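You operate a simulated robot arm through the tools that you are given. There is no shell and no other tool.

The job below is to be done with a simulated robot arm. You get a single attempt, and the scene is never put back.

JOB
Free the motor: plug out, black knob to low, green cap in, red knob and yellow slider open.
Fine: the motor on the grey plate; plug first, into the white holder; cap in the side pipe, before red knob and slider.

The check looks at the end state, three seconds after you hand in, the way a careful person would. Anything else that was tipped, shoved, dropped, spilled or broken makes it a failure. Lids that push on must go on centred and level and be pressed home; caps that screw on are set level and turned clockwise until they are tight.

ROBOT AND FRAMES
A 7-joint arm with a two-finger gripper, fixed in place. Base frame: the origin is at the foot of the arm, x ahead of it, y to its left, z up; the work surface is at about z = 850. Readings come in mm, degrees, newtons and seconds.
With the tool pointing down near the work surface it reaches from about 300 to 740 mm from the base axis. Its first joint turns from -166.0 to 166.0 degrees. Payload 2.94 kg.
The TCP is the grasp point between the finger pads, 30 mm short of the fingertips. In the tool frame z runs along the fingers and y along their closing line. Largest opening 138 mm; the body of the gripper starts 109 mm behind the TCP.
Orientation is that of the tool frame in the base frame, as [roll, pitch, yaw] about the fixed x, y, z axes, in that order (R = Rz(yaw) Ry(pitch) Rx(roll)). With the fingers straight down and closing along the base's y, the tool's x points along the base's -x, its y along +y and its z along -z.

CONTROLS
- The arm moves only by the tool arm_command. Its argument "commands" is text: rows parted by semicolons, each of 7 numbers parted by spaces: the shift along the tool's x, y, z in mm, then the turn, a rotation vector about the tool's x, y, z in degrees, then the closure in counts, from 0 (fully open) to 255 (shut). In form: x y z rx ry rz jaw; .... A call has 1 to 20 rows; each row shifts and turns the commanded pose from where the row before left it, along the tool's axes as they then stand. A row lasts 0.2 s, in which the tool goes at most 50 mm and 8.6 degrees; a call with a longer step from one row to the next is refused whole, and so is a gripper value outside its range. Where a pose cannot be reached the arm comes as near as it can. A force on the tool above 60 N (or 10 N above the force at the start of the call, whichever is more), or a blocked arm, ends the call early, and 0.2 s more pass. Each finger halts on what it meets, pressing with about 44 N; the grip force reading is that of the motor and also rises with nothing between the fingers. The clock runs only during rows and for 0.2 s after the last one: add rows that do not move to give the fingers time. The reply holds the time, the measured pose of the TCP, the force on the tool along the base axes, the opening and the grip force, in the units named above and with some noise, with the torque about the TCP (base axes, N m) and any sound that the robot's microphone picked up.
- Cameras (640 x 400 px; columns grow to the right, rows downward): "scene" is fixed at [47.8, 498.7, 1595.6]; the picture's right is [-0.13, -0.99, 0.00], its down [-0.69, 0.09, -0.72] and it looks along [0.71, -0.09, -0.70] (base axes); focal length 326 px, centre (320, 200). "wrist" rides on the gripper at [71, 19, -146] in the tool frame; the picture's right is [-0.26, 0.97, 0.00], its down [-0.85, -0.23, -0.48] and it looks along [-0.46, -0.12, 0.88] (tool axes); focal length 280 px, centre (320, 200). There is no depth. A picture from a camera that has moved, and an enlarged one, comes with that camera's place and axes in the base frame and with its lens.
- capture(camera): a new picture of that camera. The clock stands still meanwhile.
- raise_lower(by): slides the trunk up (or, below 0, down) by that many mm; the arm rides with it, the base frame stays. It gives what a move gives, with no picture.
- inspect(camera, box): a new picture of the part [left, top, right, bottom] of that camera's present view, enlarged. The clock stands still meanwhile.
- job_done(): hands the job in; it is judged then, once.

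Places have to be worked out from the pictures, the camera data and where the tool is seen. Open the gripper and draw the arm clear of the work before you hand the job in, unless the task says otherwise.

The tools are called after ">>>" as a command line: name --argument value ..., lists and objects as JSON in quotes. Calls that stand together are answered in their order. arm_command: Moves the arm, as the interface text tells. Its arguments: {"type":"object","properties":{"commands":{"type":"string"}},"required":["commands"]} The other tools are called the same way: raise_lower (by) slides the trunk up or down; capture (camera) takes a picture; inspect (camera, box) takes an enlarged picture of a part of a camera's view; job_done () hands the job in.

At the start:

```text
time: 0.0
tool_pos: [453.5, 234.2, 1172.2]
ee_rot: [-180.0, -0.1, 179.9]
force: [-0.7, 0.2, -0.8]
wrist_torque: [-0.05, 0.02, 0.01]
width: 137.7
finger_force: 0.1
trunk travel left (down, up): [-400.0, 54.0]
```

scene: 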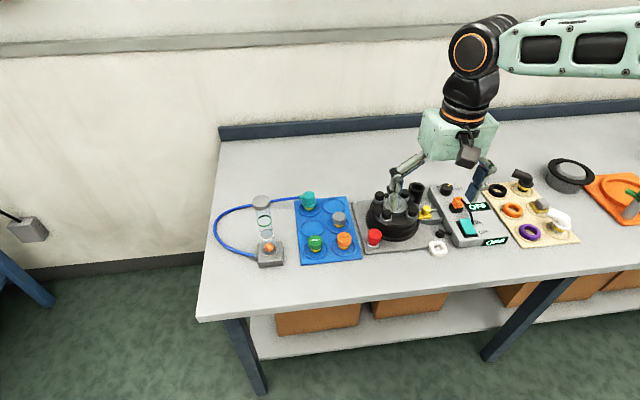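
wrist: 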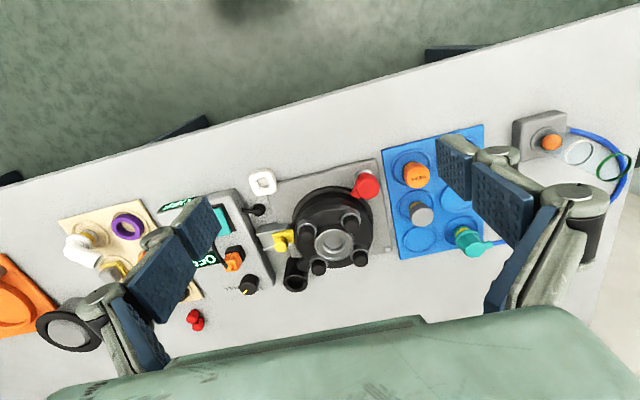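

I start by looking closely at the work area in both cameras to identify the parts.

>>> inspect --camera "scene" --box '[350, 160, 510, 260]'

>>> inspect --camera "scene" --box '[230, 170, 390, 270]'

>>> inspect --camera "scene" --box '[430, 150, 590, 250]'

>>> inspect --camera "wrist" --box '[220, 150, 400, 290]'

>>> inspect --camera "wrist" --box '[60, 180, 300, 340]'

```text
4.00 times, centred on (430, 210) of scene
camera zoom: at [47.8, 498.7, 1595.6], right [-0.13, -0.99, 0.0], down [-0.69, 0.09, -0.72], along [0.71, -0.09, -0.7], focal length 1305 px, centre (-120, 160)
```

zoom: 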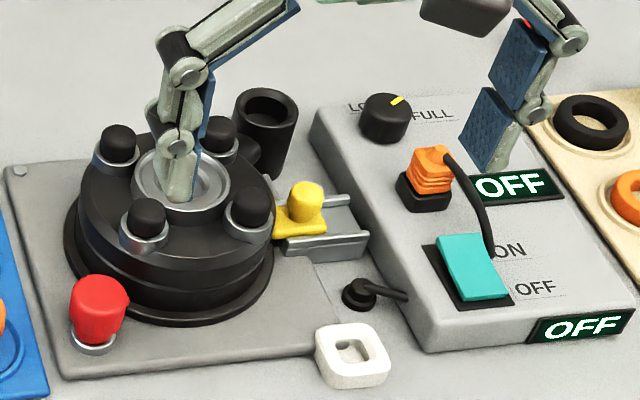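

```text
4.00 times, centred on (310, 220) of scene
camera zoom: at [47.8, 498.7, 1595.6], right [-0.13, -0.99, 0.0], down [-0.69, 0.09, -0.72], along [0.71, -0.09, -0.7], focal length 1305 px, centre (360, 120)
```

zoom: 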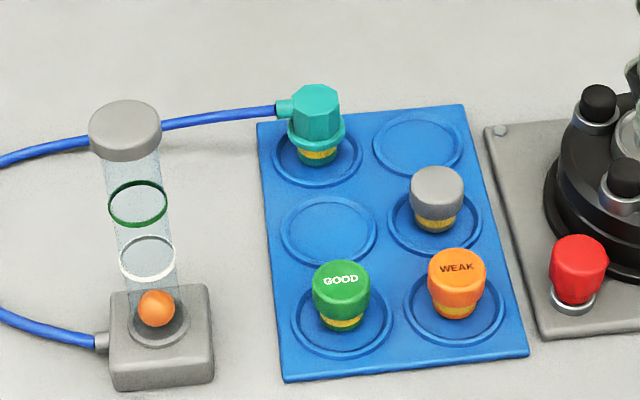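

```text
4.00 times, centred on (510, 200) of scene
camera zoom: at [47.8, 498.7, 1595.6], right [-0.13, -0.99, 0.0], down [-0.69, 0.09, -0.72], along [0.71, -0.09, -0.7], focal length 1305 px, centre (-440, 200)
```

zoom: 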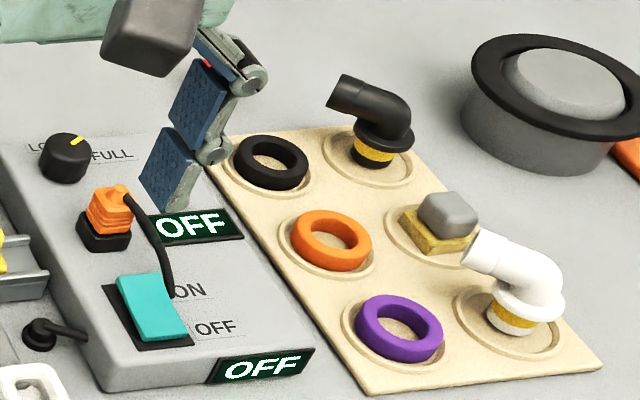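

```text
2.86 times, centred on (310, 220) of wrist
camera zoom: at [383.6, 254.7, 1318.8], right [0.26, 0.96, 0.0], down [0.85, -0.23, 0.48], along [0.46, -0.12, -0.88], focal length 801 px, centre (349, 143)
```

zoom: 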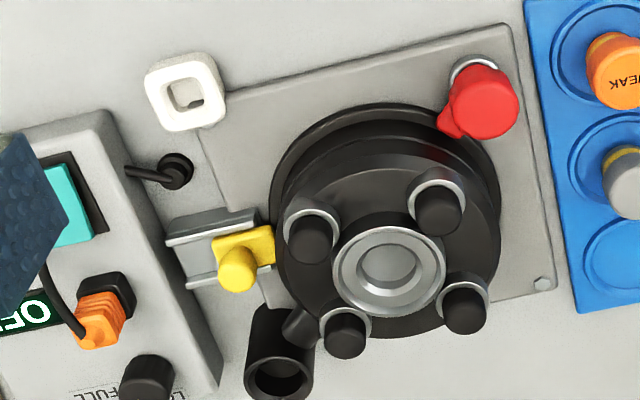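

```text
2.50 times, centred on (180, 260) of wrist
camera zoom: at [383.6, 254.7, 1318.8], right [0.26, 0.96, 0.0], down [0.85, -0.23, 0.48], along [0.46, -0.12, -0.88], focal length 701 px, centre (670, 50)
```

zoom: 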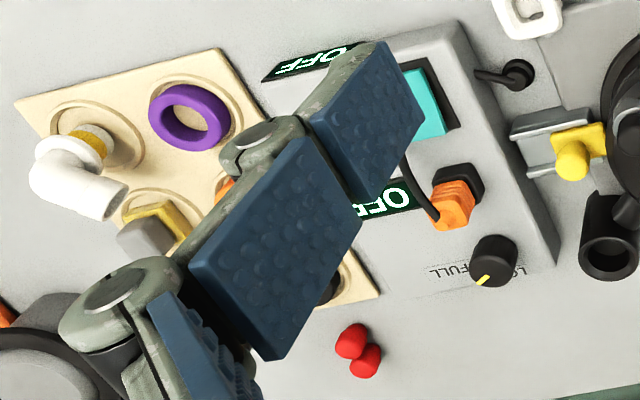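

The motor looks to be around (680, 200), with the side pipe farther out near (763, 104). I'll move the wrist camera over the motor for a close view, staying well above everything.

>>> arm_command --commands "-37 -2 28 0 0 0 0;-37 -2 28 0 0 0 0;-37 -2 28 0 0 0 0;-36 -3 28 0 0 0 0;0 0 0 0 0 0 0"

>>> capture --camera "wrist"

>>> capture --camera "scene"

```text
time: 1.2
tool_pos: [604.0, 226.1, 1063.7]
ee_rot: [-180.0, 0.1, 179.9]
force: [-0.2, 0.4, 0.0]
wrist_torque: [-0.02, 0.02, -0.01]
width: 138.1
finger_force: 0.0
trunk travel left (down, up): [-400.0, 54.0]
```

```text
taken
camera wrist: at [533.0, 245.7, 1208.8], right [0.26, 0.96, 0.0], down [0.85, -0.23, 0.48], along [0.46, -0.12, -0.88], focal length 280 px, centre (320, 200)
```

wrist: 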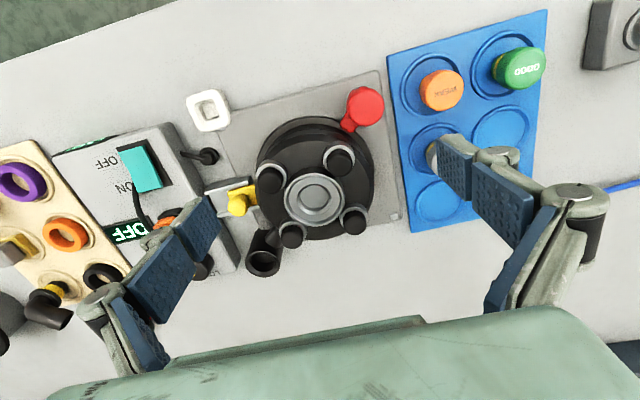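

```text
taken
```

scene: 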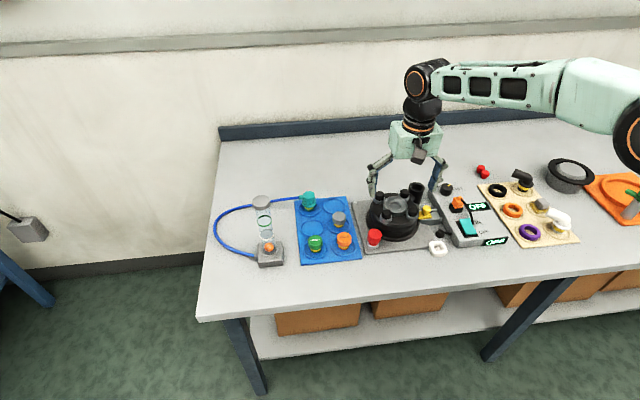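

>>> inspect --camera "wrist" --box '[180, 70, 420, 300]'

>>> inspect --camera "wrist" --box '[60, 110, 260, 290]'

>>> inspect --camera "scene" --box '[350, 170, 450, 260]'

>>> inspect --camera "scene" --box '[420, 170, 520, 260]'

```text
1.74 times, centred on (300, 185) of wrist
camera zoom: at [533.0, 245.7, 1208.8], right [0.26, 0.96, 0.0], down [0.85, -0.23, 0.48], along [0.46, -0.12, -0.88], focal length 488 px, centre (355, 226)
```

zoom: 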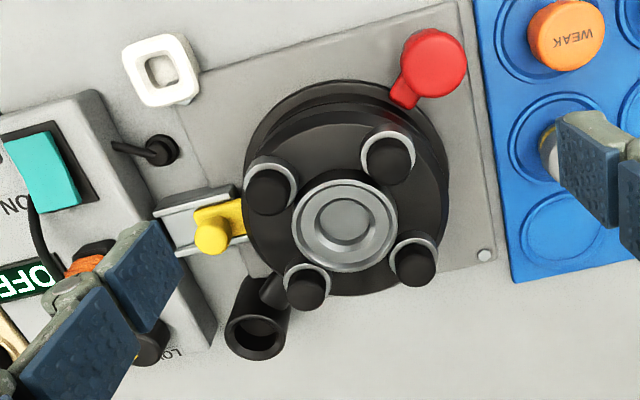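

```text
2.22 times, centred on (160, 200) of wrist
camera zoom: at [533.0, 245.7, 1208.8], right [0.26, 0.96, 0.0], down [0.85, -0.23, 0.48], along [0.46, -0.12, -0.88], focal length 623 px, centre (676, 200)
```

zoom: 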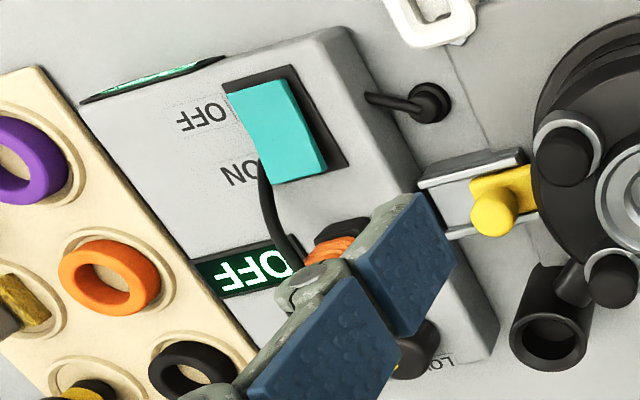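

```text
4.44 times, centred on (400, 215) of scene
camera zoom: at [47.8, 498.7, 1595.6], right [-0.13, -0.99, 0.0], down [-0.69, 0.09, -0.72], along [0.71, -0.09, -0.7], focal length 1450 px, centre (-36, 133)
```

zoom: 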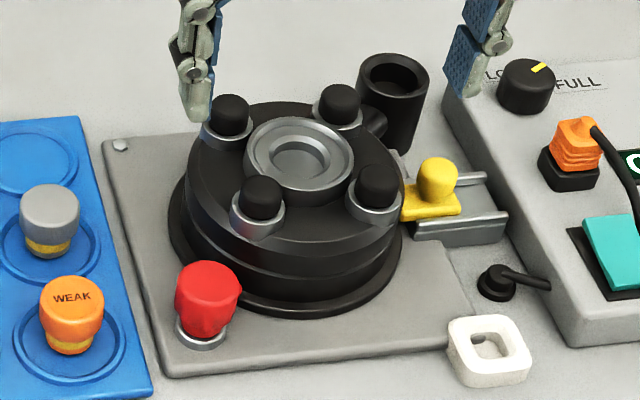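

```text
4.44 times, centred on (470, 215) of scene
camera zoom: at [47.8, 498.7, 1595.6], right [-0.13, -0.99, 0.0], down [-0.69, 0.09, -0.72], along [0.71, -0.09, -0.7], focal length 1450 px, centre (-347, 133)
```

zoom: 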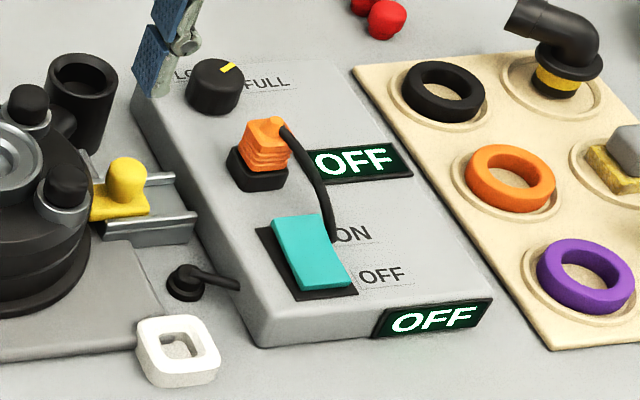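

Rough fixes are: plug (666, 14), knob (734, 17), white holder (554, 107), green cap (602, 438), pipe mouth (763, 104). Several of these are at the edge of reach, so I'll test reach over the pipe at a safe height.

>>> arm_command --commands "-26 -20 4 0 0 0 0;-26 -20 4 0 0 0 0;-26 -20 4 0 0 0 0;-26 -20 4 0 0 0 0;-26 -20 4 0 0 0 0;-26 -22 4 0 0 0 0;0 0 0 0 0 0 0"

>>> capture --camera "wrist"

>>> capture --camera "scene"

```text
time: 2.8
tool_pos: [724.0, 95.6, 1029.8]
ee_rot: [-180.0, 0.0, -180.0]
force: [-0.1, 0.1, -0.3]
wrist_torque: [0.04, 0.04, 0.0]
width: 138.0
finger_force: 0.1
out of reach, approached as far as the arm can: row 5, 6
trunk travel left (down, up): [-400.0, 54.0]
```

```text
taken
camera wrist: at [655.0, 116.2, 1175.8], right [0.26, 0.96, 0.0], down [0.85, -0.23, 0.48], along [0.46, -0.12, -0.88], focal length 280 px, centre (320, 200)
```

wrist: 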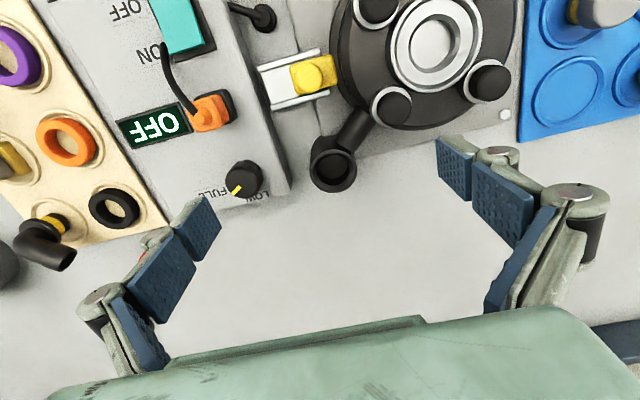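

```text
taken
```

scene: 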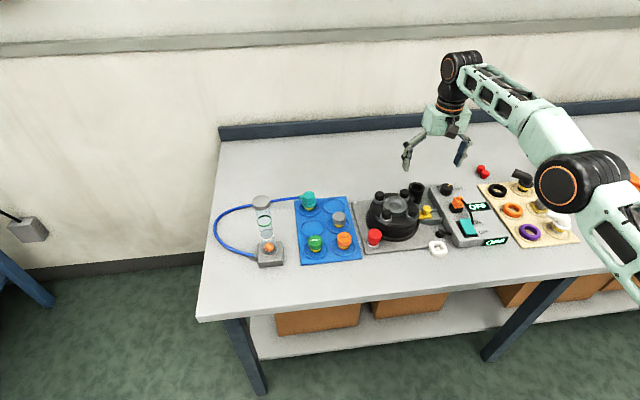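

Reach ends at radius ~730 here; the pipe triangulates to about (758, 102, 913). I'll go up and back, lower the trunk 100 mm, and see whether that changes the reach.

>>> arm_command --commands "20 0 -25 0 0 0 0;20 0 -25 0 0 0 0;20 0 -25 0 0 0 0;20 0 -25 0 0 0 0;0 0 0 0 0 0 0"

>>> raise_lower --by -100

>>> arm_command --commands "-40 0 0 0 0 0 0;-40 0 0 0 0 0 0;-40 0 0 0 0 0 0;0 0 0 0 0 0 0"

```text
time: 4.0
tool_pos: [642.1, 95.7, 1131.7]
ee_rot: [180.0, 0.1, 180.0]
force: [-1.0, 0.0, 0.8]
wrist_torque: [0.0, -0.02, 0.01]
width: 137.6
finger_force: 0.2
trunk travel left (down, up): [-400.0, 54.0]
```

```text
time: 5.3
tool_pos: [643.6, 95.7, 1031.6]
ee_rot: [180.0, 0.1, 179.9]
force: [0.4, 0.1, 0.0]
wrist_torque: [0.0, -0.03, 0.02]
width: 137.9
finger_force: 0.0
trunk travel left (down, up): [-300.0, 154.0]
```

```text
time: 6.3
tool_pos: [704.6, 85.9, 1021.1]
ee_rot: [179.9, 0.0, 179.9]
force: [0.0, 0.3, -0.1]
wrist_torque: [-0.03, 0.05, -0.07]
width: 138.0
finger_force: 0.0
out of reach, approached as far as the arm can: row 2, 3
trunk travel left (down, up): [-300.0, 154.0]
```

Lowering makes it worse, so the original trunk height is about optimal and I'll tilt the tool outward for the far parts. I'll raise the trunk back a little higher and view the plug and white holder from above.

>>> raise_lower --by 115

>>> arm_command --commands "22 -14 24 0 0 0 0;22 -15 24 0 0 0 0;22 -15 24 0 0 0 0;22 -15 24 0 0 0 0;0 0 0 0 0 0 0"

>>> capture --camera "wrist"

```text
time: 7.8
tool_pos: [704.9, 88.2, 1136.1]
ee_rot: [180.0, 0.1, 179.9]
force: [-0.6, 0.0, 0.4]
wrist_torque: [0.0, 0.01, 0.03]
width: 138.1
finger_force: 0.0
trunk travel left (down, up): [-415.0, 39.0]
```

```text
time: 9.0
tool_pos: [725.2, 37.8, 1065.5]
ee_rot: [180.0, -0.1, 179.8]
force: [-0.6, -0.6, -0.3]
wrist_torque: [-0.01, -0.04, -0.01]
width: 137.9
finger_force: 0.0
out of reach, approached as far as the arm can: row 1, 2, 3, 4
trunk travel left (down, up): [-415.0, 39.0]
```

```text
taken
camera wrist: at [655.0, 58.3, 1211.7], right [0.26, 0.96, 0.0], down [0.85, -0.23, 0.47], along [0.46, -0.12, -0.88], focal length 280 px, centre (320, 200)
```

wrist: 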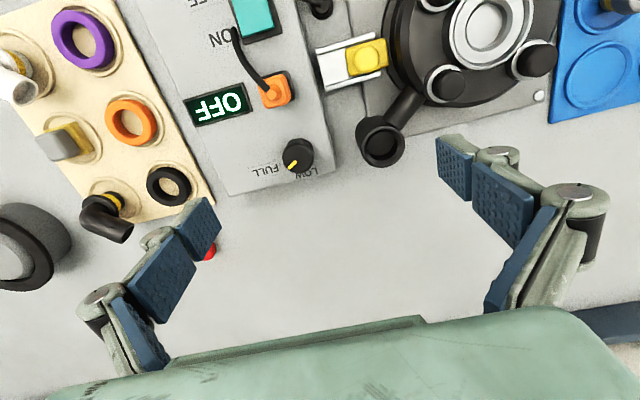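

The arm did not follow as expected near full stretch; I'll send still rows to see where the command now stands.

>>> arm_command --commands "0 0 0 0 0 0 0;0 0 0 0 0 0 0"

>>> arm_command --commands "20 0 0 0 0 0 0;20 0 0 0 0 0 0;0 0 0 0 0 0 0"

```text
time: 9.6
tool_pos: [725.6, 38.8, 1066.4]
ee_rot: [180.0, -0.2, 179.9]
force: [0.2, -0.5, -0.7]
wrist_torque: [-0.01, -0.01, -0.02]
width: 138.0
finger_force: 0.3
trunk travel left (down, up): [-415.0, 39.0]
```

```text
time: 10.4
tool_pos: [722.2, 40.0, 1075.8]
ee_rot: [-180.0, 0.0, 179.9]
force: [0.1, -0.1, -0.4]
wrist_torque: [0.0, 0.0, 0.01]
width: 138.0
finger_force: 0.1
out of reach, approached as far as the arm can: row 1, 2
trunk travel left (down, up): [-415.0, 39.0]
```

It seems stuck at a stretched pose; the earlier up-and-back motion worked, so I'll try that.

>>> arm_command --commands "20 0 -30 0 0 0 0;20 0 -30 0 0 0 0;0 0 0 0 0 0 0"

```text
time: 11.2
tool_pos: [704.4, 41.8, 1141.0]
ee_rot: [180.0, -0.2, 179.9]
force: [0.2, 0.0, -1.2]
wrist_torque: [0.0, 0.02, -0.03]
width: 138.3
finger_force: 0.1
out of reach, approached as far as the arm can: row 1, 2
trunk travel left (down, up): [-415.0, 39.0]
```

Still sliding along the reach limit; I'll try larger backward steps in one call.

>>> arm_command --commands "49 0 0 0 0 0 0;49 0 0 0 0 0 0;0 0 0 0 0 0 0"

```text
time: 12.0
tool_pos: [695.9, 48.2, 1165.1]
ee_rot: [-180.0, -0.2, 179.8]
force: [-0.2, 0.5, 1.2]
wrist_torque: [0.03, 0.01, 0.0]
width: 137.9
finger_force: 0.0
out of reach, approached as far as the arm can: row 1, 2
trunk travel left (down, up): [-415.0, 39.0]
```

Next I try a tilt of the tool to bring the wrist inward and unlock the elbow.

>>> arm_command --commands "0 0 0 0 -8 0 0;0 0 0 0 -8 0 0;30 0 0 0 0 0 0;30 0 0 0 0 0 0;0 0 0 0 0 0 0"

>>> capture --camera "scene"

```text
time: 13.2
tool_pos: [765.1, 53.3, 1195.0]
ee_rot: [-180.0, 16.0, 180.0]
force: [0.3, 0.4, 1.1]
wrist_torque: [0.0, 0.03, -0.03]
width: 137.9
finger_force: 0.1
out of reach, approached as far as the arm can: row 1, 2, 3, 4
trunk travel left (down, up): [-415.0, 39.0]
```

```text
taken
```

scene: 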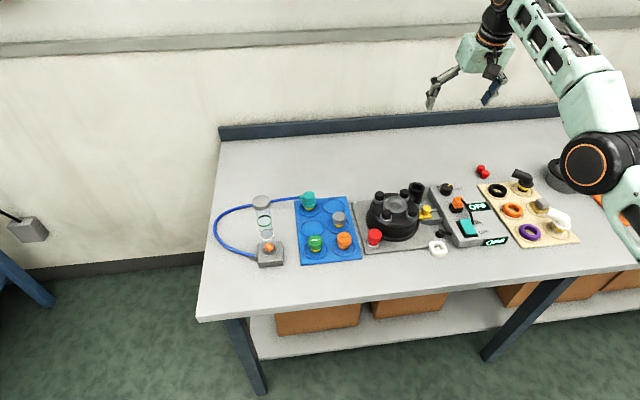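

The elbow is swung out to the right, so a joint may be at its limit. I'll undo the tilt and try a leftward and backward move.

>>> arm_command --commands "0 0 0 0 8 0 0;0 0 0 0 8 0 0;20 40 0 0 0 0 0;20 40 0 0 0 0 0;20 40 0 0 0 0 0;20 40 0 0 0 0 0;0 0 0 0 0 0 0"

```text
time: 14.8
tool_pos: [673.2, 211.6, 1188.2]
ee_rot: [-179.9, 3.9, 179.9]
force: [0.2, 0.6, -0.4]
wrist_torque: [0.01, -0.01, 0.01]
width: 138.0
finger_force: 0.1
out of reach, approached as far as the arm can: row 1, 2, 3, 4, 5, 6
trunk travel left (down, up): [-415.0, 39.0]
```

The arm seems stretched straight; a sideways motion to the right should bend the elbow the other way, so I'll try that with a small inward component.

>>> arm_command --commands "10 -45 0 0 0 0 0;10 -45 0 0 0 0 0;10 -45 0 0 0 0 0;10 -45 0 0 0 0 0;0 0 0 0 0 0 0"

>>> capture --camera "scene"

```text
time: 16.0
tool_pos: [695.8, 41.7, 1213.8]
ee_rot: [-180.0, 3.8, -180.0]
force: [0.3, 1.0, 0.0]
wrist_torque: [0.01, 0.0, -0.02]
width: 137.9
finger_force: 0.1
out of reach, approached as far as the arm can: row 1, 2, 3, 4
trunk travel left (down, up): [-415.0, 39.0]
```

```text
taken
```

scene: 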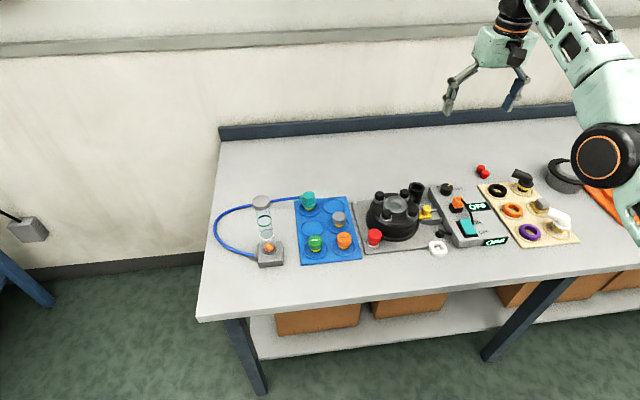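

All directions slide along the reach sphere. I'll try a long inward series, which is safe at this height.

>>> arm_command --commands "45 0 15 0 0 0 0;45 0 15 0 0 0 0;45 0 15 0 0 0 0;45 0 15 0 0 0 0;45 0 15 0 0 0 0;0 0 0 0 0 0 0;0 0 0 0 0 0 0"

```text
time: 17.6
tool_pos: [694.4, 49.7, 1217.6]
ee_rot: [180.0, 3.9, 179.9]
force: [0.0, -0.4, -0.5]
wrist_torque: [-0.01, -0.02, -0.01]
width: 137.9
finger_force: 0.1
out of reach, approached as far as the arm can: row 1, 2, 3, 4, 5
trunk travel left (down, up): [-415.0, 39.0]
```

I'll try a tangential downward-and-outward motion (bends an elbow-up arm), then inward.

>>> arm_command --commands "-10 0 45 0 0 0 0;0 0 45 0 0 0 0;20 0 40 0 0 0 0;30 0 0 0 0 0 0;0 0 0 0 0 0 0"

```text
time: 18.8
tool_pos: [735.0, 53.9, 1100.5]
ee_rot: [180.0, 4.0, 179.8]
force: [-0.5, -0.5, 0.6]
wrist_torque: [0.03, -0.05, -0.03]
width: 138.1
finger_force: 0.1
out of reach, approached as far as the arm can: row 1, 2, 3, 4
trunk travel left (down, up): [-415.0, 39.0]
```

The elbow acts as though locked. I'll try shifting the trunk back by 15 mm to re-seed it, then move inward.

>>> raise_lower --by -15

>>> arm_command --commands "20 0 -25 0 0 0 0;20 0 -25 0 0 0 0;0 0 0 0 0 0 0"

```text
time: 19.4
tool_pos: [734.3, 54.4, 1086.3]
ee_rot: [-179.9, 3.9, 179.9]
force: [-0.1, 0.4, 0.4]
wrist_torque: [-0.02, -0.03, 0.02]
width: 138.0
finger_force: 0.0
trunk travel left (down, up): [-400.0, 54.0]
```

```text
time: 20.2
tool_pos: [717.6, 57.1, 1140.3]
ee_rot: [-180.0, 3.7, 179.8]
force: [0.0, 0.1, 0.2]
wrist_torque: [0.03, 0.05, -0.03]
width: 138.0
finger_force: 0.1
out of reach, approached as far as the arm can: row 1, 2
trunk travel left (down, up): [-400.0, 54.0]
```

Maybe the elbow passed through straight to the wrong side; pushing outward to full stretch and then back may bring it through.

>>> arm_command --commands "-40 0 0 0 0 0 0;-40 0 0 0 0 0 0;0 0 0 0 0 0 0"

>>> arm_command --commands "20 0 -25 0 0 0 0;20 0 -25 0 0 0 0;20 0 0 0 0 0 0;0 0 0 0 0 0 0"

```text
time: 21.0
tool_pos: [725.0, 51.5, 1126.2]
ee_rot: [180.0, 3.9, 179.8]
force: [0.3, 0.0, 0.2]
wrist_torque: [-0.02, -0.01, -0.02]
width: 138.1
finger_force: 0.1
out of reach, approached as far as the arm can: row 1, 2
trunk travel left (down, up): [-400.0, 54.0]
```

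```text
time: 22.0
tool_pos: [701.2, 53.9, 1185.1]
ee_rot: [-180.0, 3.7, 179.9]
force: [0.0, 0.1, 0.1]
wrist_torque: [-0.01, -0.01, 0.02]
width: 137.9
finger_force: 0.1
out of reach, approached as far as the arm can: row 1, 2, 3
trunk travel left (down, up): [-400.0, 54.0]
```

I'll test whether yaw/roll turns shift the arm off this configuration.

>>> arm_command --commands "0 0 0 0 0 8 0;0 0 0 0 0 8 0;0 0 0 0 0 8 0;0 0 0 0 0 8 0;20 0 0 0 0 0 0;20 0 0 0 0 0 0;0 0 0 0 0 0 0"

>>> arm_command --commands "0 0 0 8 0 0 0;0 0 0 8 0 0 0;0 0 0 8 0 0 0;20 0 -20 0 0 0 0;20 0 -20 0 0 0 0;0 0 0 0 0 0 0"

>>> capture --camera "scene"

```text
time: 23.6
tool_pos: [693.4, 76.8, 1196.9]
ee_rot: [178.0, 3.2, 147.8]
force: [0.2, 0.7, -0.3]
wrist_torque: [0.0, 0.0, 0.04]
width: 137.9
finger_force: 0.1
out of reach, approached as far as the arm can: row 5, 6
trunk travel left (down, up): [-400.0, 54.0]
```

```text
time: 25.0
tool_pos: [635.6, 96.8, 1197.5]
ee_rot: [-166.1, 3.4, 147.9]
force: [1.0, 0.7, 0.5]
wrist_torque: [0.06, 0.02, -0.02]
width: 138.1
finger_force: 0.2
out of reach, approached as far as the arm can: row 1, 2, 3
trunk travel left (down, up): [-400.0, 54.0]
```

```text
taken
```

scene: 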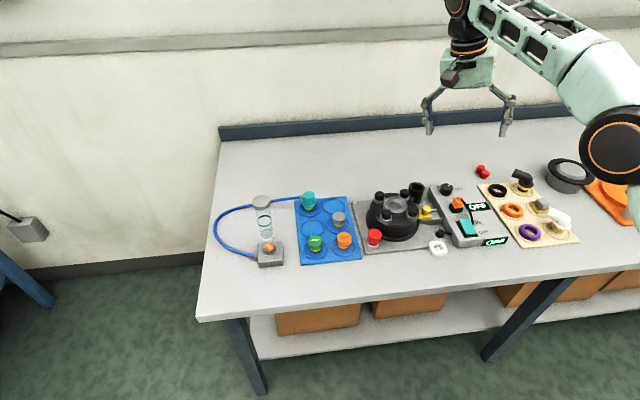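

The arm is freed (last rows were reachable). I'll go further inward, then unwind the roll and yaw.

>>> arm_command --commands "28 -17 4 0 0 0 0;28 -17 4 0 0 0 0;28 -17 4 0 0 0 0;28 -17 4 0 0 0 0;0 0 0 -7 0 0 0;0 0 0 -7 0 0 0;0 0 0 0 0 -8 0;0 0 0 0 0 -8 0;0 0 0 0 0 -8 0;0 0 0 0 0 -8 0;0 0 0 0 0 0 0"

```text
time: 27.4
tool_pos: [503.3, 96.1, 1192.0]
ee_rot: [-178.3, 2.9, 179.9]
force: [-0.5, 0.5, -0.2]
wrist_torque: [0.0, -0.03, 0.01]
width: 137.9
finger_force: 0.0
trunk travel left (down, up): [-400.0, 54.0]
```

Freed. Now I level the tool and go over the control box, well inside reach, to view plug and holder.

>>> arm_command --commands "0 0 0 -1.7 2.9 0 0;-22 -11.5 37.5 0 0 0 0;-22 -11.5 37.5 0 0 0 0;-22 -11.5 37.5 0 0 0 0;-21 -11.5 37.5 0 0 0 0;0 0 0 0 0 0 0"

>>> capture --camera "wrist"

```text
time: 28.8
tool_pos: [589.3, 53.8, 1044.0]
ee_rot: [-180.0, 0.1, 179.9]
force: [1.0, -1.0, -1.4]
wrist_torque: [0.06, -0.04, 0.0]
width: 137.9
finger_force: 0.0
trunk travel left (down, up): [-400.0, 54.0]
```

```text
taken
camera wrist: at [519.3, 72.8, 1190.3], right [0.26, 0.96, 0.0], down [0.85, -0.23, 0.48], along [0.46, -0.12, -0.88], focal length 280 px, centre (320, 200)
```

wrist: 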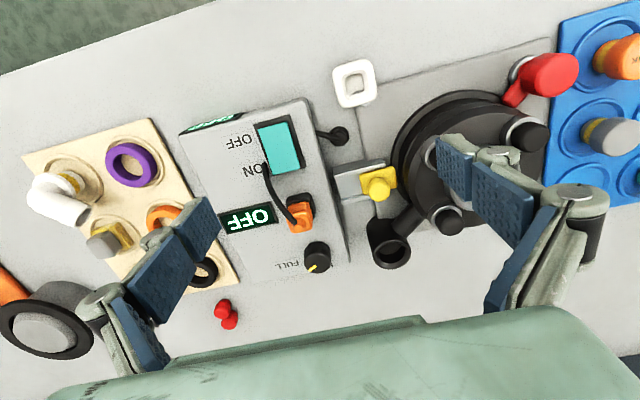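

>>> inspect --camera "wrist" --box '[220, 100, 380, 200]'

>>> inspect --camera "wrist" --box '[230, 180, 390, 280]'

>>> inspect --camera "wrist" --box '[280, 40, 440, 140]'

>>> inspect --camera "scene" --box '[420, 180, 520, 260]'

```text
4.00 times, centred on (300, 150) of wrist
camera zoom: at [519.3, 72.8, 1190.3], right [0.26, 0.96, 0.0], down [0.85, -0.23, 0.48], along [0.46, -0.12, -0.88], focal length 1122 px, centre (400, 400)
```

zoom: 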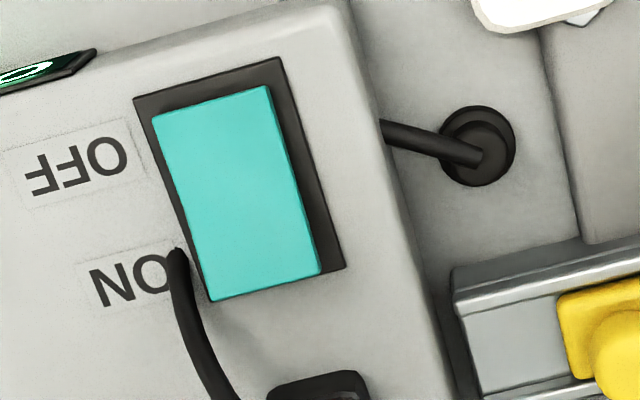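

```text
4.00 times, centred on (310, 230) of wrist
camera zoom: at [519.3, 72.8, 1190.3], right [0.26, 0.96, 0.0], down [0.85, -0.23, 0.48], along [0.46, -0.12, -0.88], focal length 1122 px, centre (360, 80)
```

zoom: 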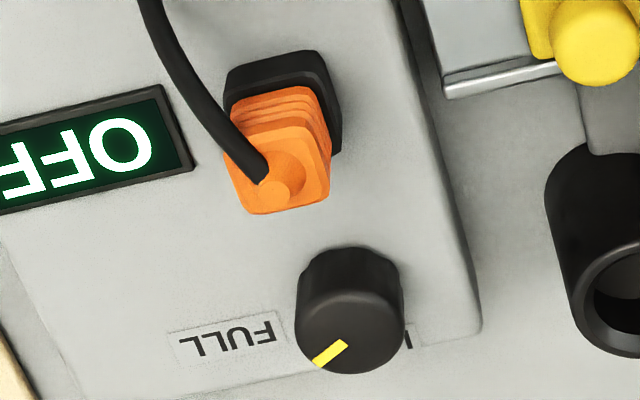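

```text
4.00 times, centred on (360, 90) of wrist
camera zoom: at [519.3, 72.8, 1190.3], right [0.26, 0.96, 0.0], down [0.85, -0.23, 0.48], along [0.46, -0.12, -0.88], focal length 1122 px, centre (160, 640)
```

zoom: 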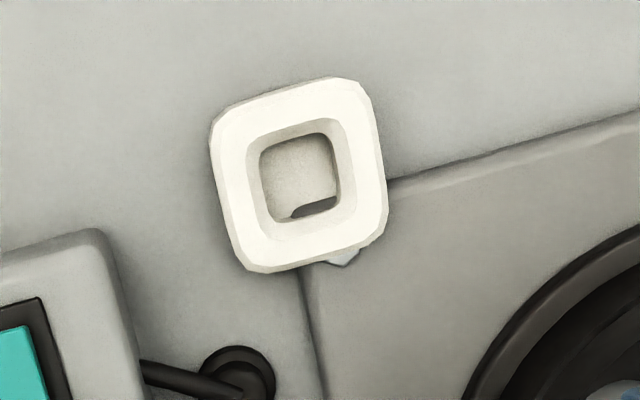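

```text
5.00 times, centred on (470, 220) of scene
camera zoom: at [47.8, 498.7, 1595.6], right [-0.13, -0.99, 0.0], down [-0.69, 0.09, -0.72], along [0.71, -0.09, -0.7], focal length 1632 px, centre (-430, 100)
```

zoom: 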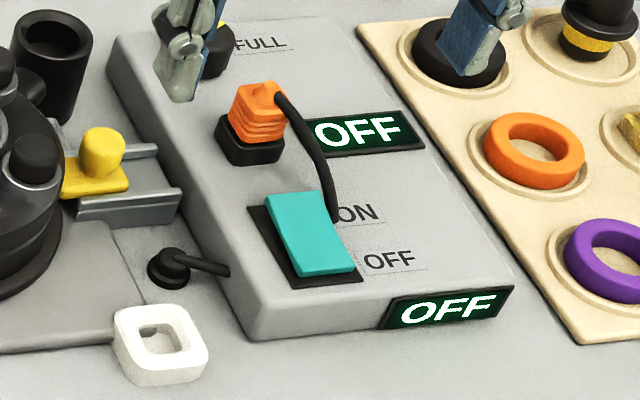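

The box is axis-aligned; plug top is about (677, 9.5, 930), holder centre about (560, 100) with the same orientation. I'll hover over the plug with the jaws narrowed to about 60 mm to miss the yellow slider and then look.

>>> arm_command --commands "-30 -15 14 0 0 0 145;-30 -15 14 0 0 0 145;-29 -14 14 0 0 0 145;0 0 0 0 0 0 145;0 0 0 0 0 0 145;0 0 0 0 0 0 145"

>>> capture --camera "wrist"

>>> inspect --camera "scene" --box '[400, 150, 520, 250]'

```text
time: 30.2
tool_pos: [678.1, 5.9, 1002.1]
ee_rot: [-179.9, 0.0, 179.9]
force: [-0.5, -0.6, -0.2]
wrist_torque: [-0.03, 0.02, 0.0]
width: 59.6
finger_force: 0.0
trunk travel left (down, up): [-400.0, 54.0]
```

```text
taken
camera wrist: at [608.1, 25.9, 1146.3], right [0.26, 0.96, 0.0], down [0.85, -0.23, 0.48], along [0.46, -0.13, -0.88], focal length 280 px, centre (320, 200)
```

wrist: 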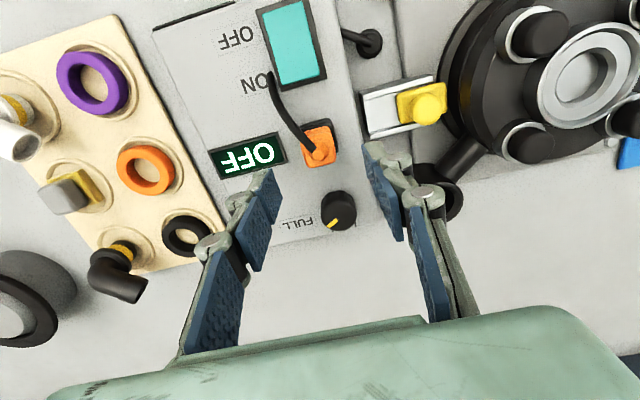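

```text
4.00 times, centred on (460, 200) of scene
camera zoom: at [47.8, 498.7, 1595.6], right [-0.13, -0.99, 0.0], down [-0.69, 0.09, -0.72], along [0.71, -0.09, -0.7], focal length 1305 px, centre (-240, 200)
```

zoom: 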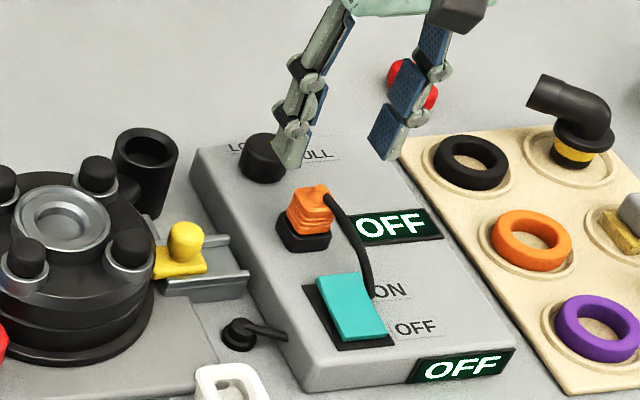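

>>> inspect --camera "wrist" --box '[240, 90, 400, 240]'

```text
2.67 times, centred on (320, 165) of wrist
camera zoom: at [608.1, 25.9, 1146.3], right [0.26, 0.96, 0.0], down [0.85, -0.23, 0.48], along [0.46, -0.13, -0.88], focal length 748 px, centre (320, 293)
```

zoom: 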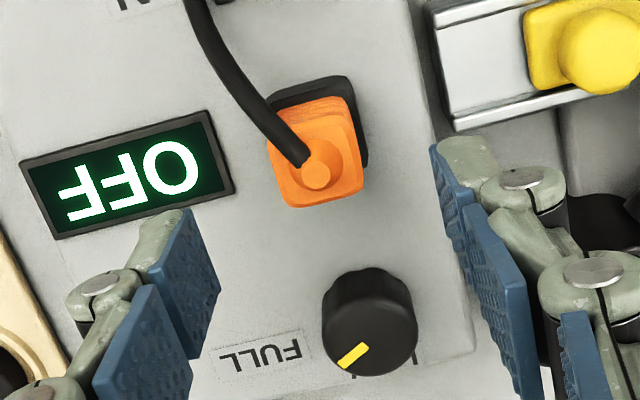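

Plug top is at about (677, 7.5). I descend partway to check the alignment before going over the plug.

>>> arm_command --commands "-2 1.5 14 0 0 0 145;0 0 14 0 0 0 145;0 0 0 0 0 0 145"

>>> inspect --camera "wrist" --box '[220, 100, 420, 225]'

```text
time: 31.0
tool_pos: [680.8, 8.2, 972.3]
ee_rot: [180.0, 0.0, 180.0]
force: [-0.1, 0.4, 0.3]
wrist_torque: [0.01, 0.01, 0.03]
width: 59.6
finger_force: 0.1
trunk travel left (down, up): [-400.0, 54.0]
```

```text
3.20 times, centred on (320, 162) of wrist
camera zoom: at [610.5, 27.6, 1118.4], right [0.26, 0.96, 0.0], down [0.85, -0.23, 0.48], along [0.46, -0.13, -0.88], focal length 897 px, centre (320, 320)
```

zoom: 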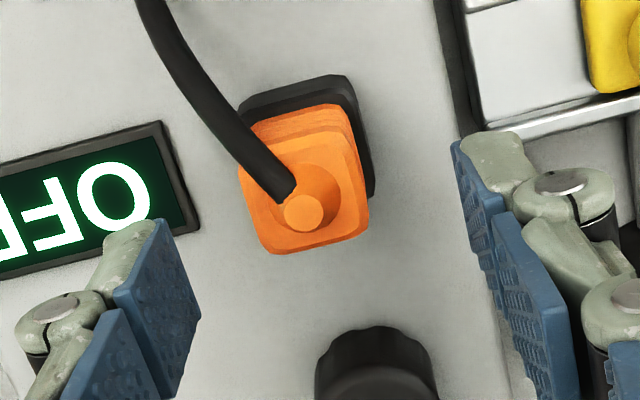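

The plug sits about 2 mm to the −y side of the finger midline. I correct and descend so the tips come just above the socket rim.

>>> arm_command --commands "0 -2 15 0 0 0 145;0 0 13 0 0 0 145;0 0 10 0 0 0 145;0 0 0 0 0 0 145"

>>> capture --camera "wrist"

>>> inspect --camera "scene" --box '[420, 170, 500, 230]'

```text
time: 32.0
tool_pos: [678.7, 5.0, 934.6]
ee_rot: [180.0, 0.0, 179.8]
force: [0.9, -0.1, -0.4]
wrist_torque: [-0.02, 0.01, 0.0]
width: 59.6
finger_force: 0.0
trunk travel left (down, up): [-400.0, 54.0]
```

```text
taken
camera wrist: at [609.6, 25.2, 1080.9], right [0.26, 0.96, 0.0], down [0.85, -0.23, 0.48], along [0.46, -0.13, -0.88], focal length 280 px, centre (320, 200)
```

wrist: 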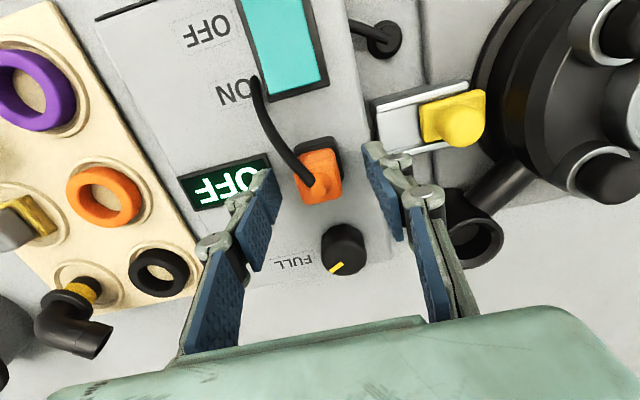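

```text
6.67 times, centred on (460, 200) of scene
camera zoom: at [47.8, 498.7, 1595.6], right [-0.13, -0.99, 0.0], down [-0.69, 0.09, -0.72], along [0.71, -0.09, -0.7], focal length 2176 px, centre (-613, 200)
```

zoom: 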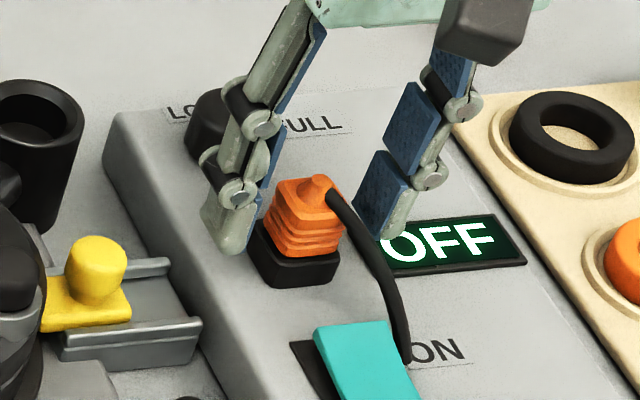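

The fingers straddle the plug evenly with tips just above the socket; I close on it.

>>> arm_command --commands "0 0 0 0 0 0 180;0 0 0 0 0 0 215;0 0 0 0 0 0 255;0 0 0 0 0 0 255;0 0 0 0 0 0 255"

>>> inspect --camera "scene" --box '[420, 170, 500, 230]'

>>> inspect --camera "wrist" --box '[240, 100, 400, 240]'

```text
time: 33.2
tool_pos: [680.2, 5.3, 935.1]
ee_rot: [-179.9, 0.0, 180.0]
force: [0.3, -0.8, -0.2]
wrist_torque: [-0.11, 0.0, 0.01]
width: 24.0
finger_force: 44.3
trunk travel left (down, up): [-400.0, 54.0]
```

```text
6.67 times, centred on (460, 200) of scene
camera zoom: at [47.8, 498.7, 1595.6], right [-0.13, -0.99, 0.0], down [-0.69, 0.09, -0.72], along [0.71, -0.09, -0.7], focal length 2176 px, centre (-613, 200)
```

zoom: 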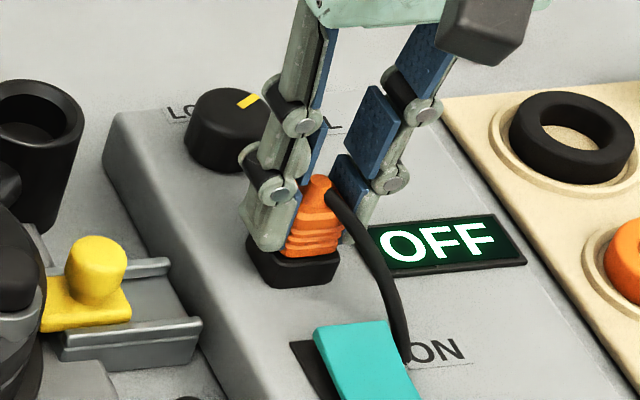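

```text
2.86 times, centred on (320, 170) of wrist
camera zoom: at [609.6, 25.0, 1080.8], right [0.26, 0.96, 0.0], down [0.85, -0.23, 0.48], along [0.46, -0.13, -0.88], focal length 801 px, centre (320, 286)
```

zoom: 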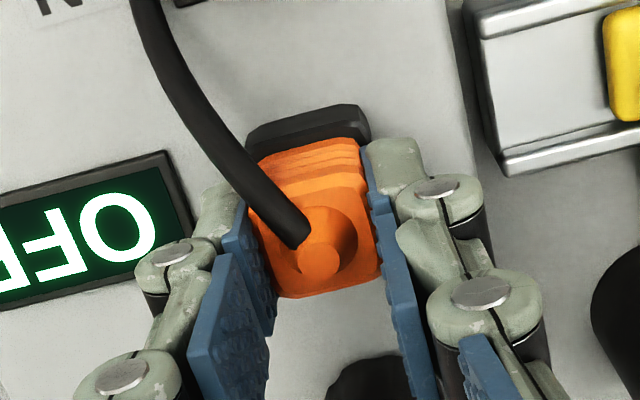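

Gripped at 24 mm. Pulling the plug straight up.

>>> arm_command --commands "0 0 -8 0 0 0 255;0 0 -8 0 0 0 255;0 0 -10 0 0 0 255;0 0 -10 0 0 0 255;0 0 -12 0 0 0 255;0 0 0 0 0 0 255"

>>> inspect --camera "scene" --box '[420, 160, 500, 220]'

>>> capture --camera "wrist"

```text
time: 34.6
tool_pos: [680.5, 6.7, 983.1]
ee_rot: [-180.0, 0.0, 179.9]
force: [0.1, 0.4, 0.0]
wrist_torque: [0.0, -0.02, 0.0]
width: 23.7
finger_force: 43.6
trunk travel left (down, up): [-400.0, 54.0]
```

```text
6.67 times, centred on (460, 190) of scene
camera zoom: at [47.8, 498.7, 1595.6], right [-0.13, -0.99, 0.0], down [-0.69, 0.09, -0.72], along [0.71, -0.09, -0.7], focal length 2176 px, centre (-613, 267)
```

zoom: 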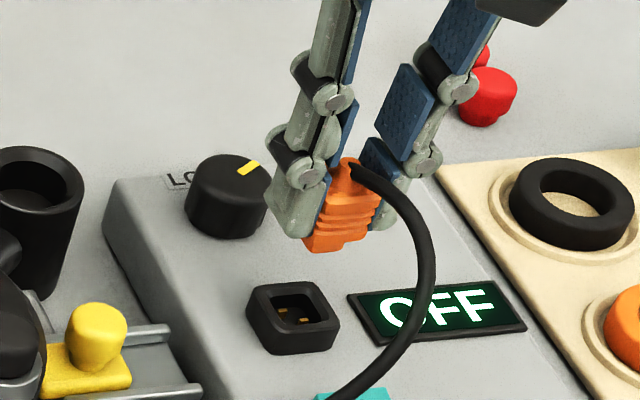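

```text
taken
camera wrist: at [610.7, 26.4, 1128.9], right [0.26, 0.96, 0.0], down [0.85, -0.23, 0.48], along [0.46, -0.13, -0.88], focal length 280 px, centre (320, 200)
```

wrist: 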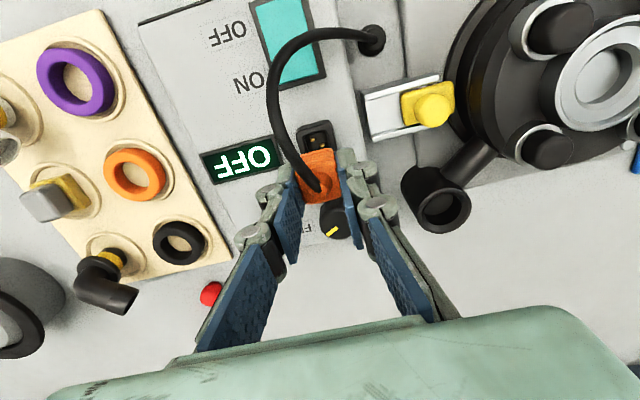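

The plug is out; its cord runs to the black gland near the holder, so it will reach. I inspect the empty socket for exact position and height, and the holder.

>>> inspect --camera "wrist" --box '[270, 100, 390, 210]'

>>> inspect --camera "scene" --box '[425, 190, 505, 250]'

```text
3.64 times, centred on (330, 155) of wrist
camera zoom: at [610.7, 26.4, 1128.9], right [0.26, 0.96, 0.0], down [0.85, -0.23, 0.48], along [0.46, -0.13, -0.88], focal length 1020 px, centre (284, 364)
```

zoom: 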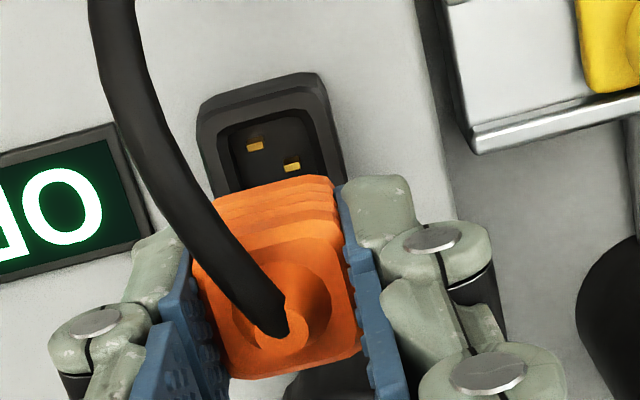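

```text
6.67 times, centred on (465, 220) of scene
camera zoom: at [47.8, 498.7, 1595.6], right [-0.13, -0.99, 0.0], down [-0.69, 0.09, -0.72], along [0.71, -0.09, -0.7], focal length 2176 px, centre (-647, 67)
```

zoom: 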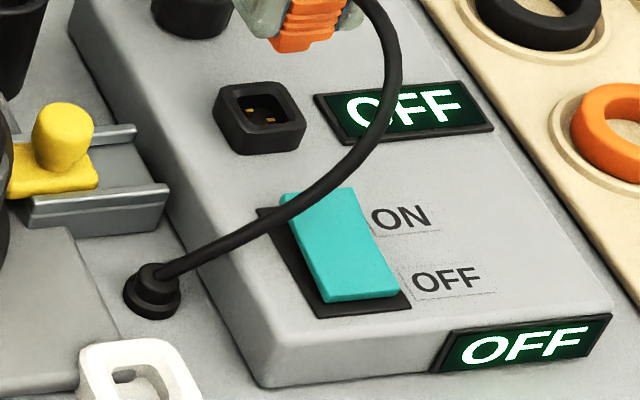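

The socket centre is about (678, 5) and the plug sits ~2 mm toward −x from the TCP. I move toward the holder, stopping short so the camera sees it clearly.

>>> arm_command --commands "0 0 -20 0 0 0 255;20 22 0 0 0 0 255;20 22 0 0 0 0 255;20 22 0 0 0 0 255;20 22 0 0 0 0 255;0 0 0 0 0 0 255;0 0 0 0 0 0 255"

>>> capture --camera "wrist"

>>> inspect --camera "wrist" --box '[260, 60, 380, 200]'

>>> inspect --camera "scene" --box '[410, 190, 490, 260]'

```text
time: 36.2
tool_pos: [600.9, 95.0, 1002.0]
ee_rot: [-180.0, -0.1, -180.0]
force: [0.8, 0.1, -0.9]
wrist_torque: [-0.01, 0.0, -0.03]
width: 23.8
finger_force: 44.5
trunk travel left (down, up): [-400.0, 54.0]
```

```text
taken
camera wrist: at [530.5, 114.7, 1148.6], right [0.26, 0.96, 0.0], down [0.85, -0.23, 0.47], along [0.46, -0.13, -0.88], focal length 280 px, centre (320, 200)
```

wrist: 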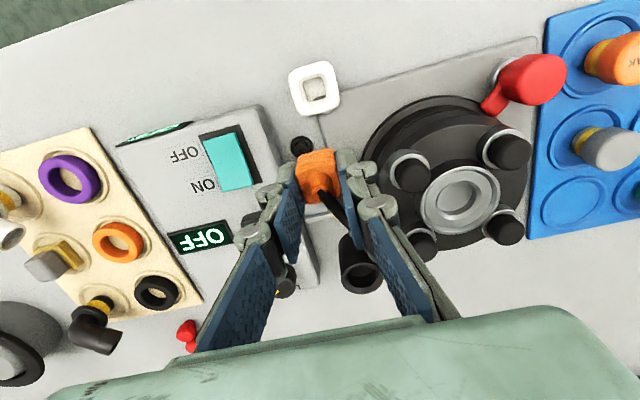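

```text
2.86 times, centred on (320, 130) of wrist
camera zoom: at [530.5, 114.7, 1148.6], right [0.26, 0.96, 0.0], down [0.85, -0.23, 0.47], along [0.46, -0.13, -0.88], focal length 801 px, centre (320, 400)
```

zoom: 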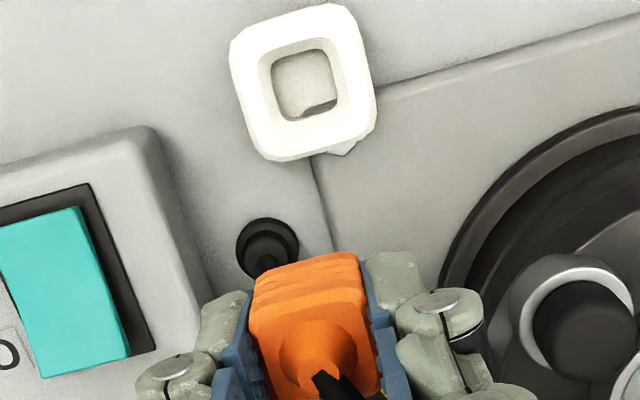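

```text
5.71 times, centred on (450, 225) of scene
camera zoom: at [47.8, 498.7, 1595.6], right [-0.13, -0.99, 0.0], down [-0.69, 0.09, -0.72], along [0.71, -0.09, -0.7], focal length 1865 px, centre (-423, 57)
```

zoom: 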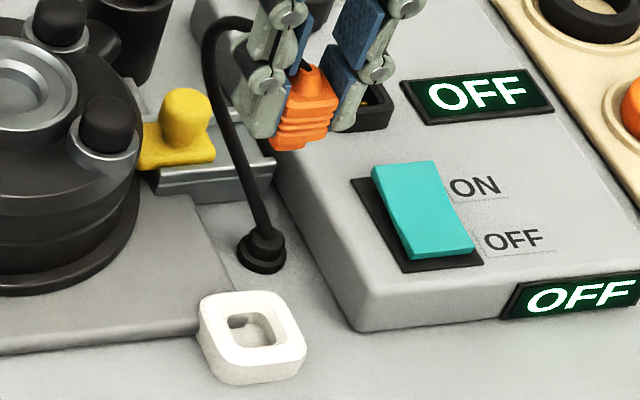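

Holder centre comes out near (561, 100.4), its top about z 870. I move over it at a hover of z≈940, allowing for the plug's −2.5 mm offset in x.

>>> arm_command --commands "19 3 10 0 0 0 255;18.5 2.3 10 0 0 0 255;0 0 20 0 0 0 255;0 0 15 0 0 0 255;0 0 0 0 0 0 255;0 0 0 0 0 0 255"

>>> capture --camera "wrist"

>>> inspect --camera "wrist" --box '[260, 100, 380, 210]'

>>> inspect --camera "scene" --box '[400, 190, 480, 260]'

```text
time: 37.6
tool_pos: [563.6, 100.9, 947.3]
ee_rot: [179.9, 0.0, 179.9]
force: [-0.8, -0.5, 0.1]
wrist_torque: [-0.01, -0.01, 0.02]
width: 23.8
finger_force: 44.2
trunk travel left (down, up): [-400.0, 54.0]
```

```text
taken
camera wrist: at [493.5, 120.0, 1093.9], right [0.26, 0.96, 0.0], down [0.85, -0.23, 0.48], along [0.46, -0.13, -0.88], focal length 280 px, centre (320, 200)
```

wrist: 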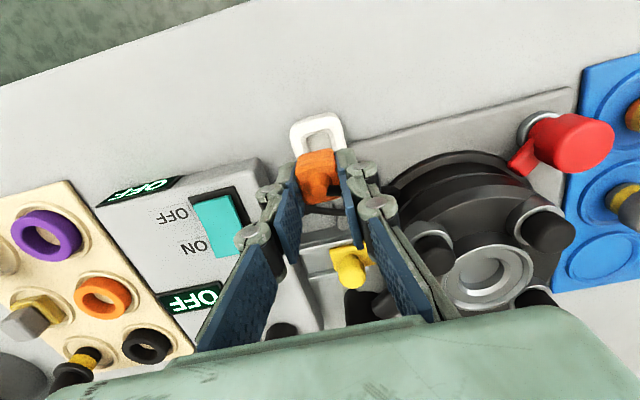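

```text
3.64 times, centred on (320, 155) of wrist
camera zoom: at [493.5, 120.0, 1093.9], right [0.26, 0.96, 0.0], down [0.85, -0.23, 0.48], along [0.46, -0.13, -0.88], focal length 1020 px, centre (320, 364)
```

zoom: 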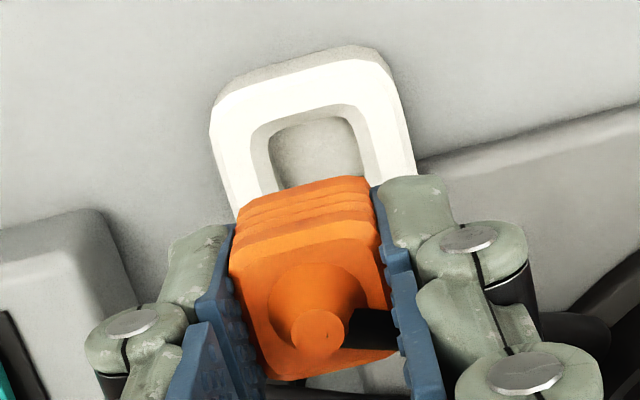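

```text
5.71 times, centred on (440, 225) of scene
camera zoom: at [47.8, 498.7, 1595.6], right [-0.13, -0.99, 0.0], down [-0.69, 0.09, -0.72], along [0.71, -0.09, -0.7], focal length 1865 px, centre (-366, 57)
```

zoom: 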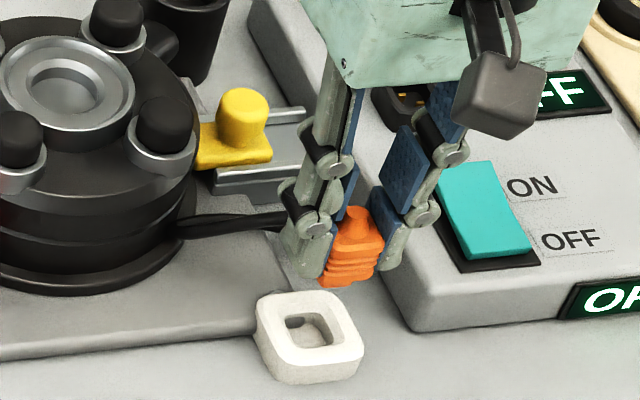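

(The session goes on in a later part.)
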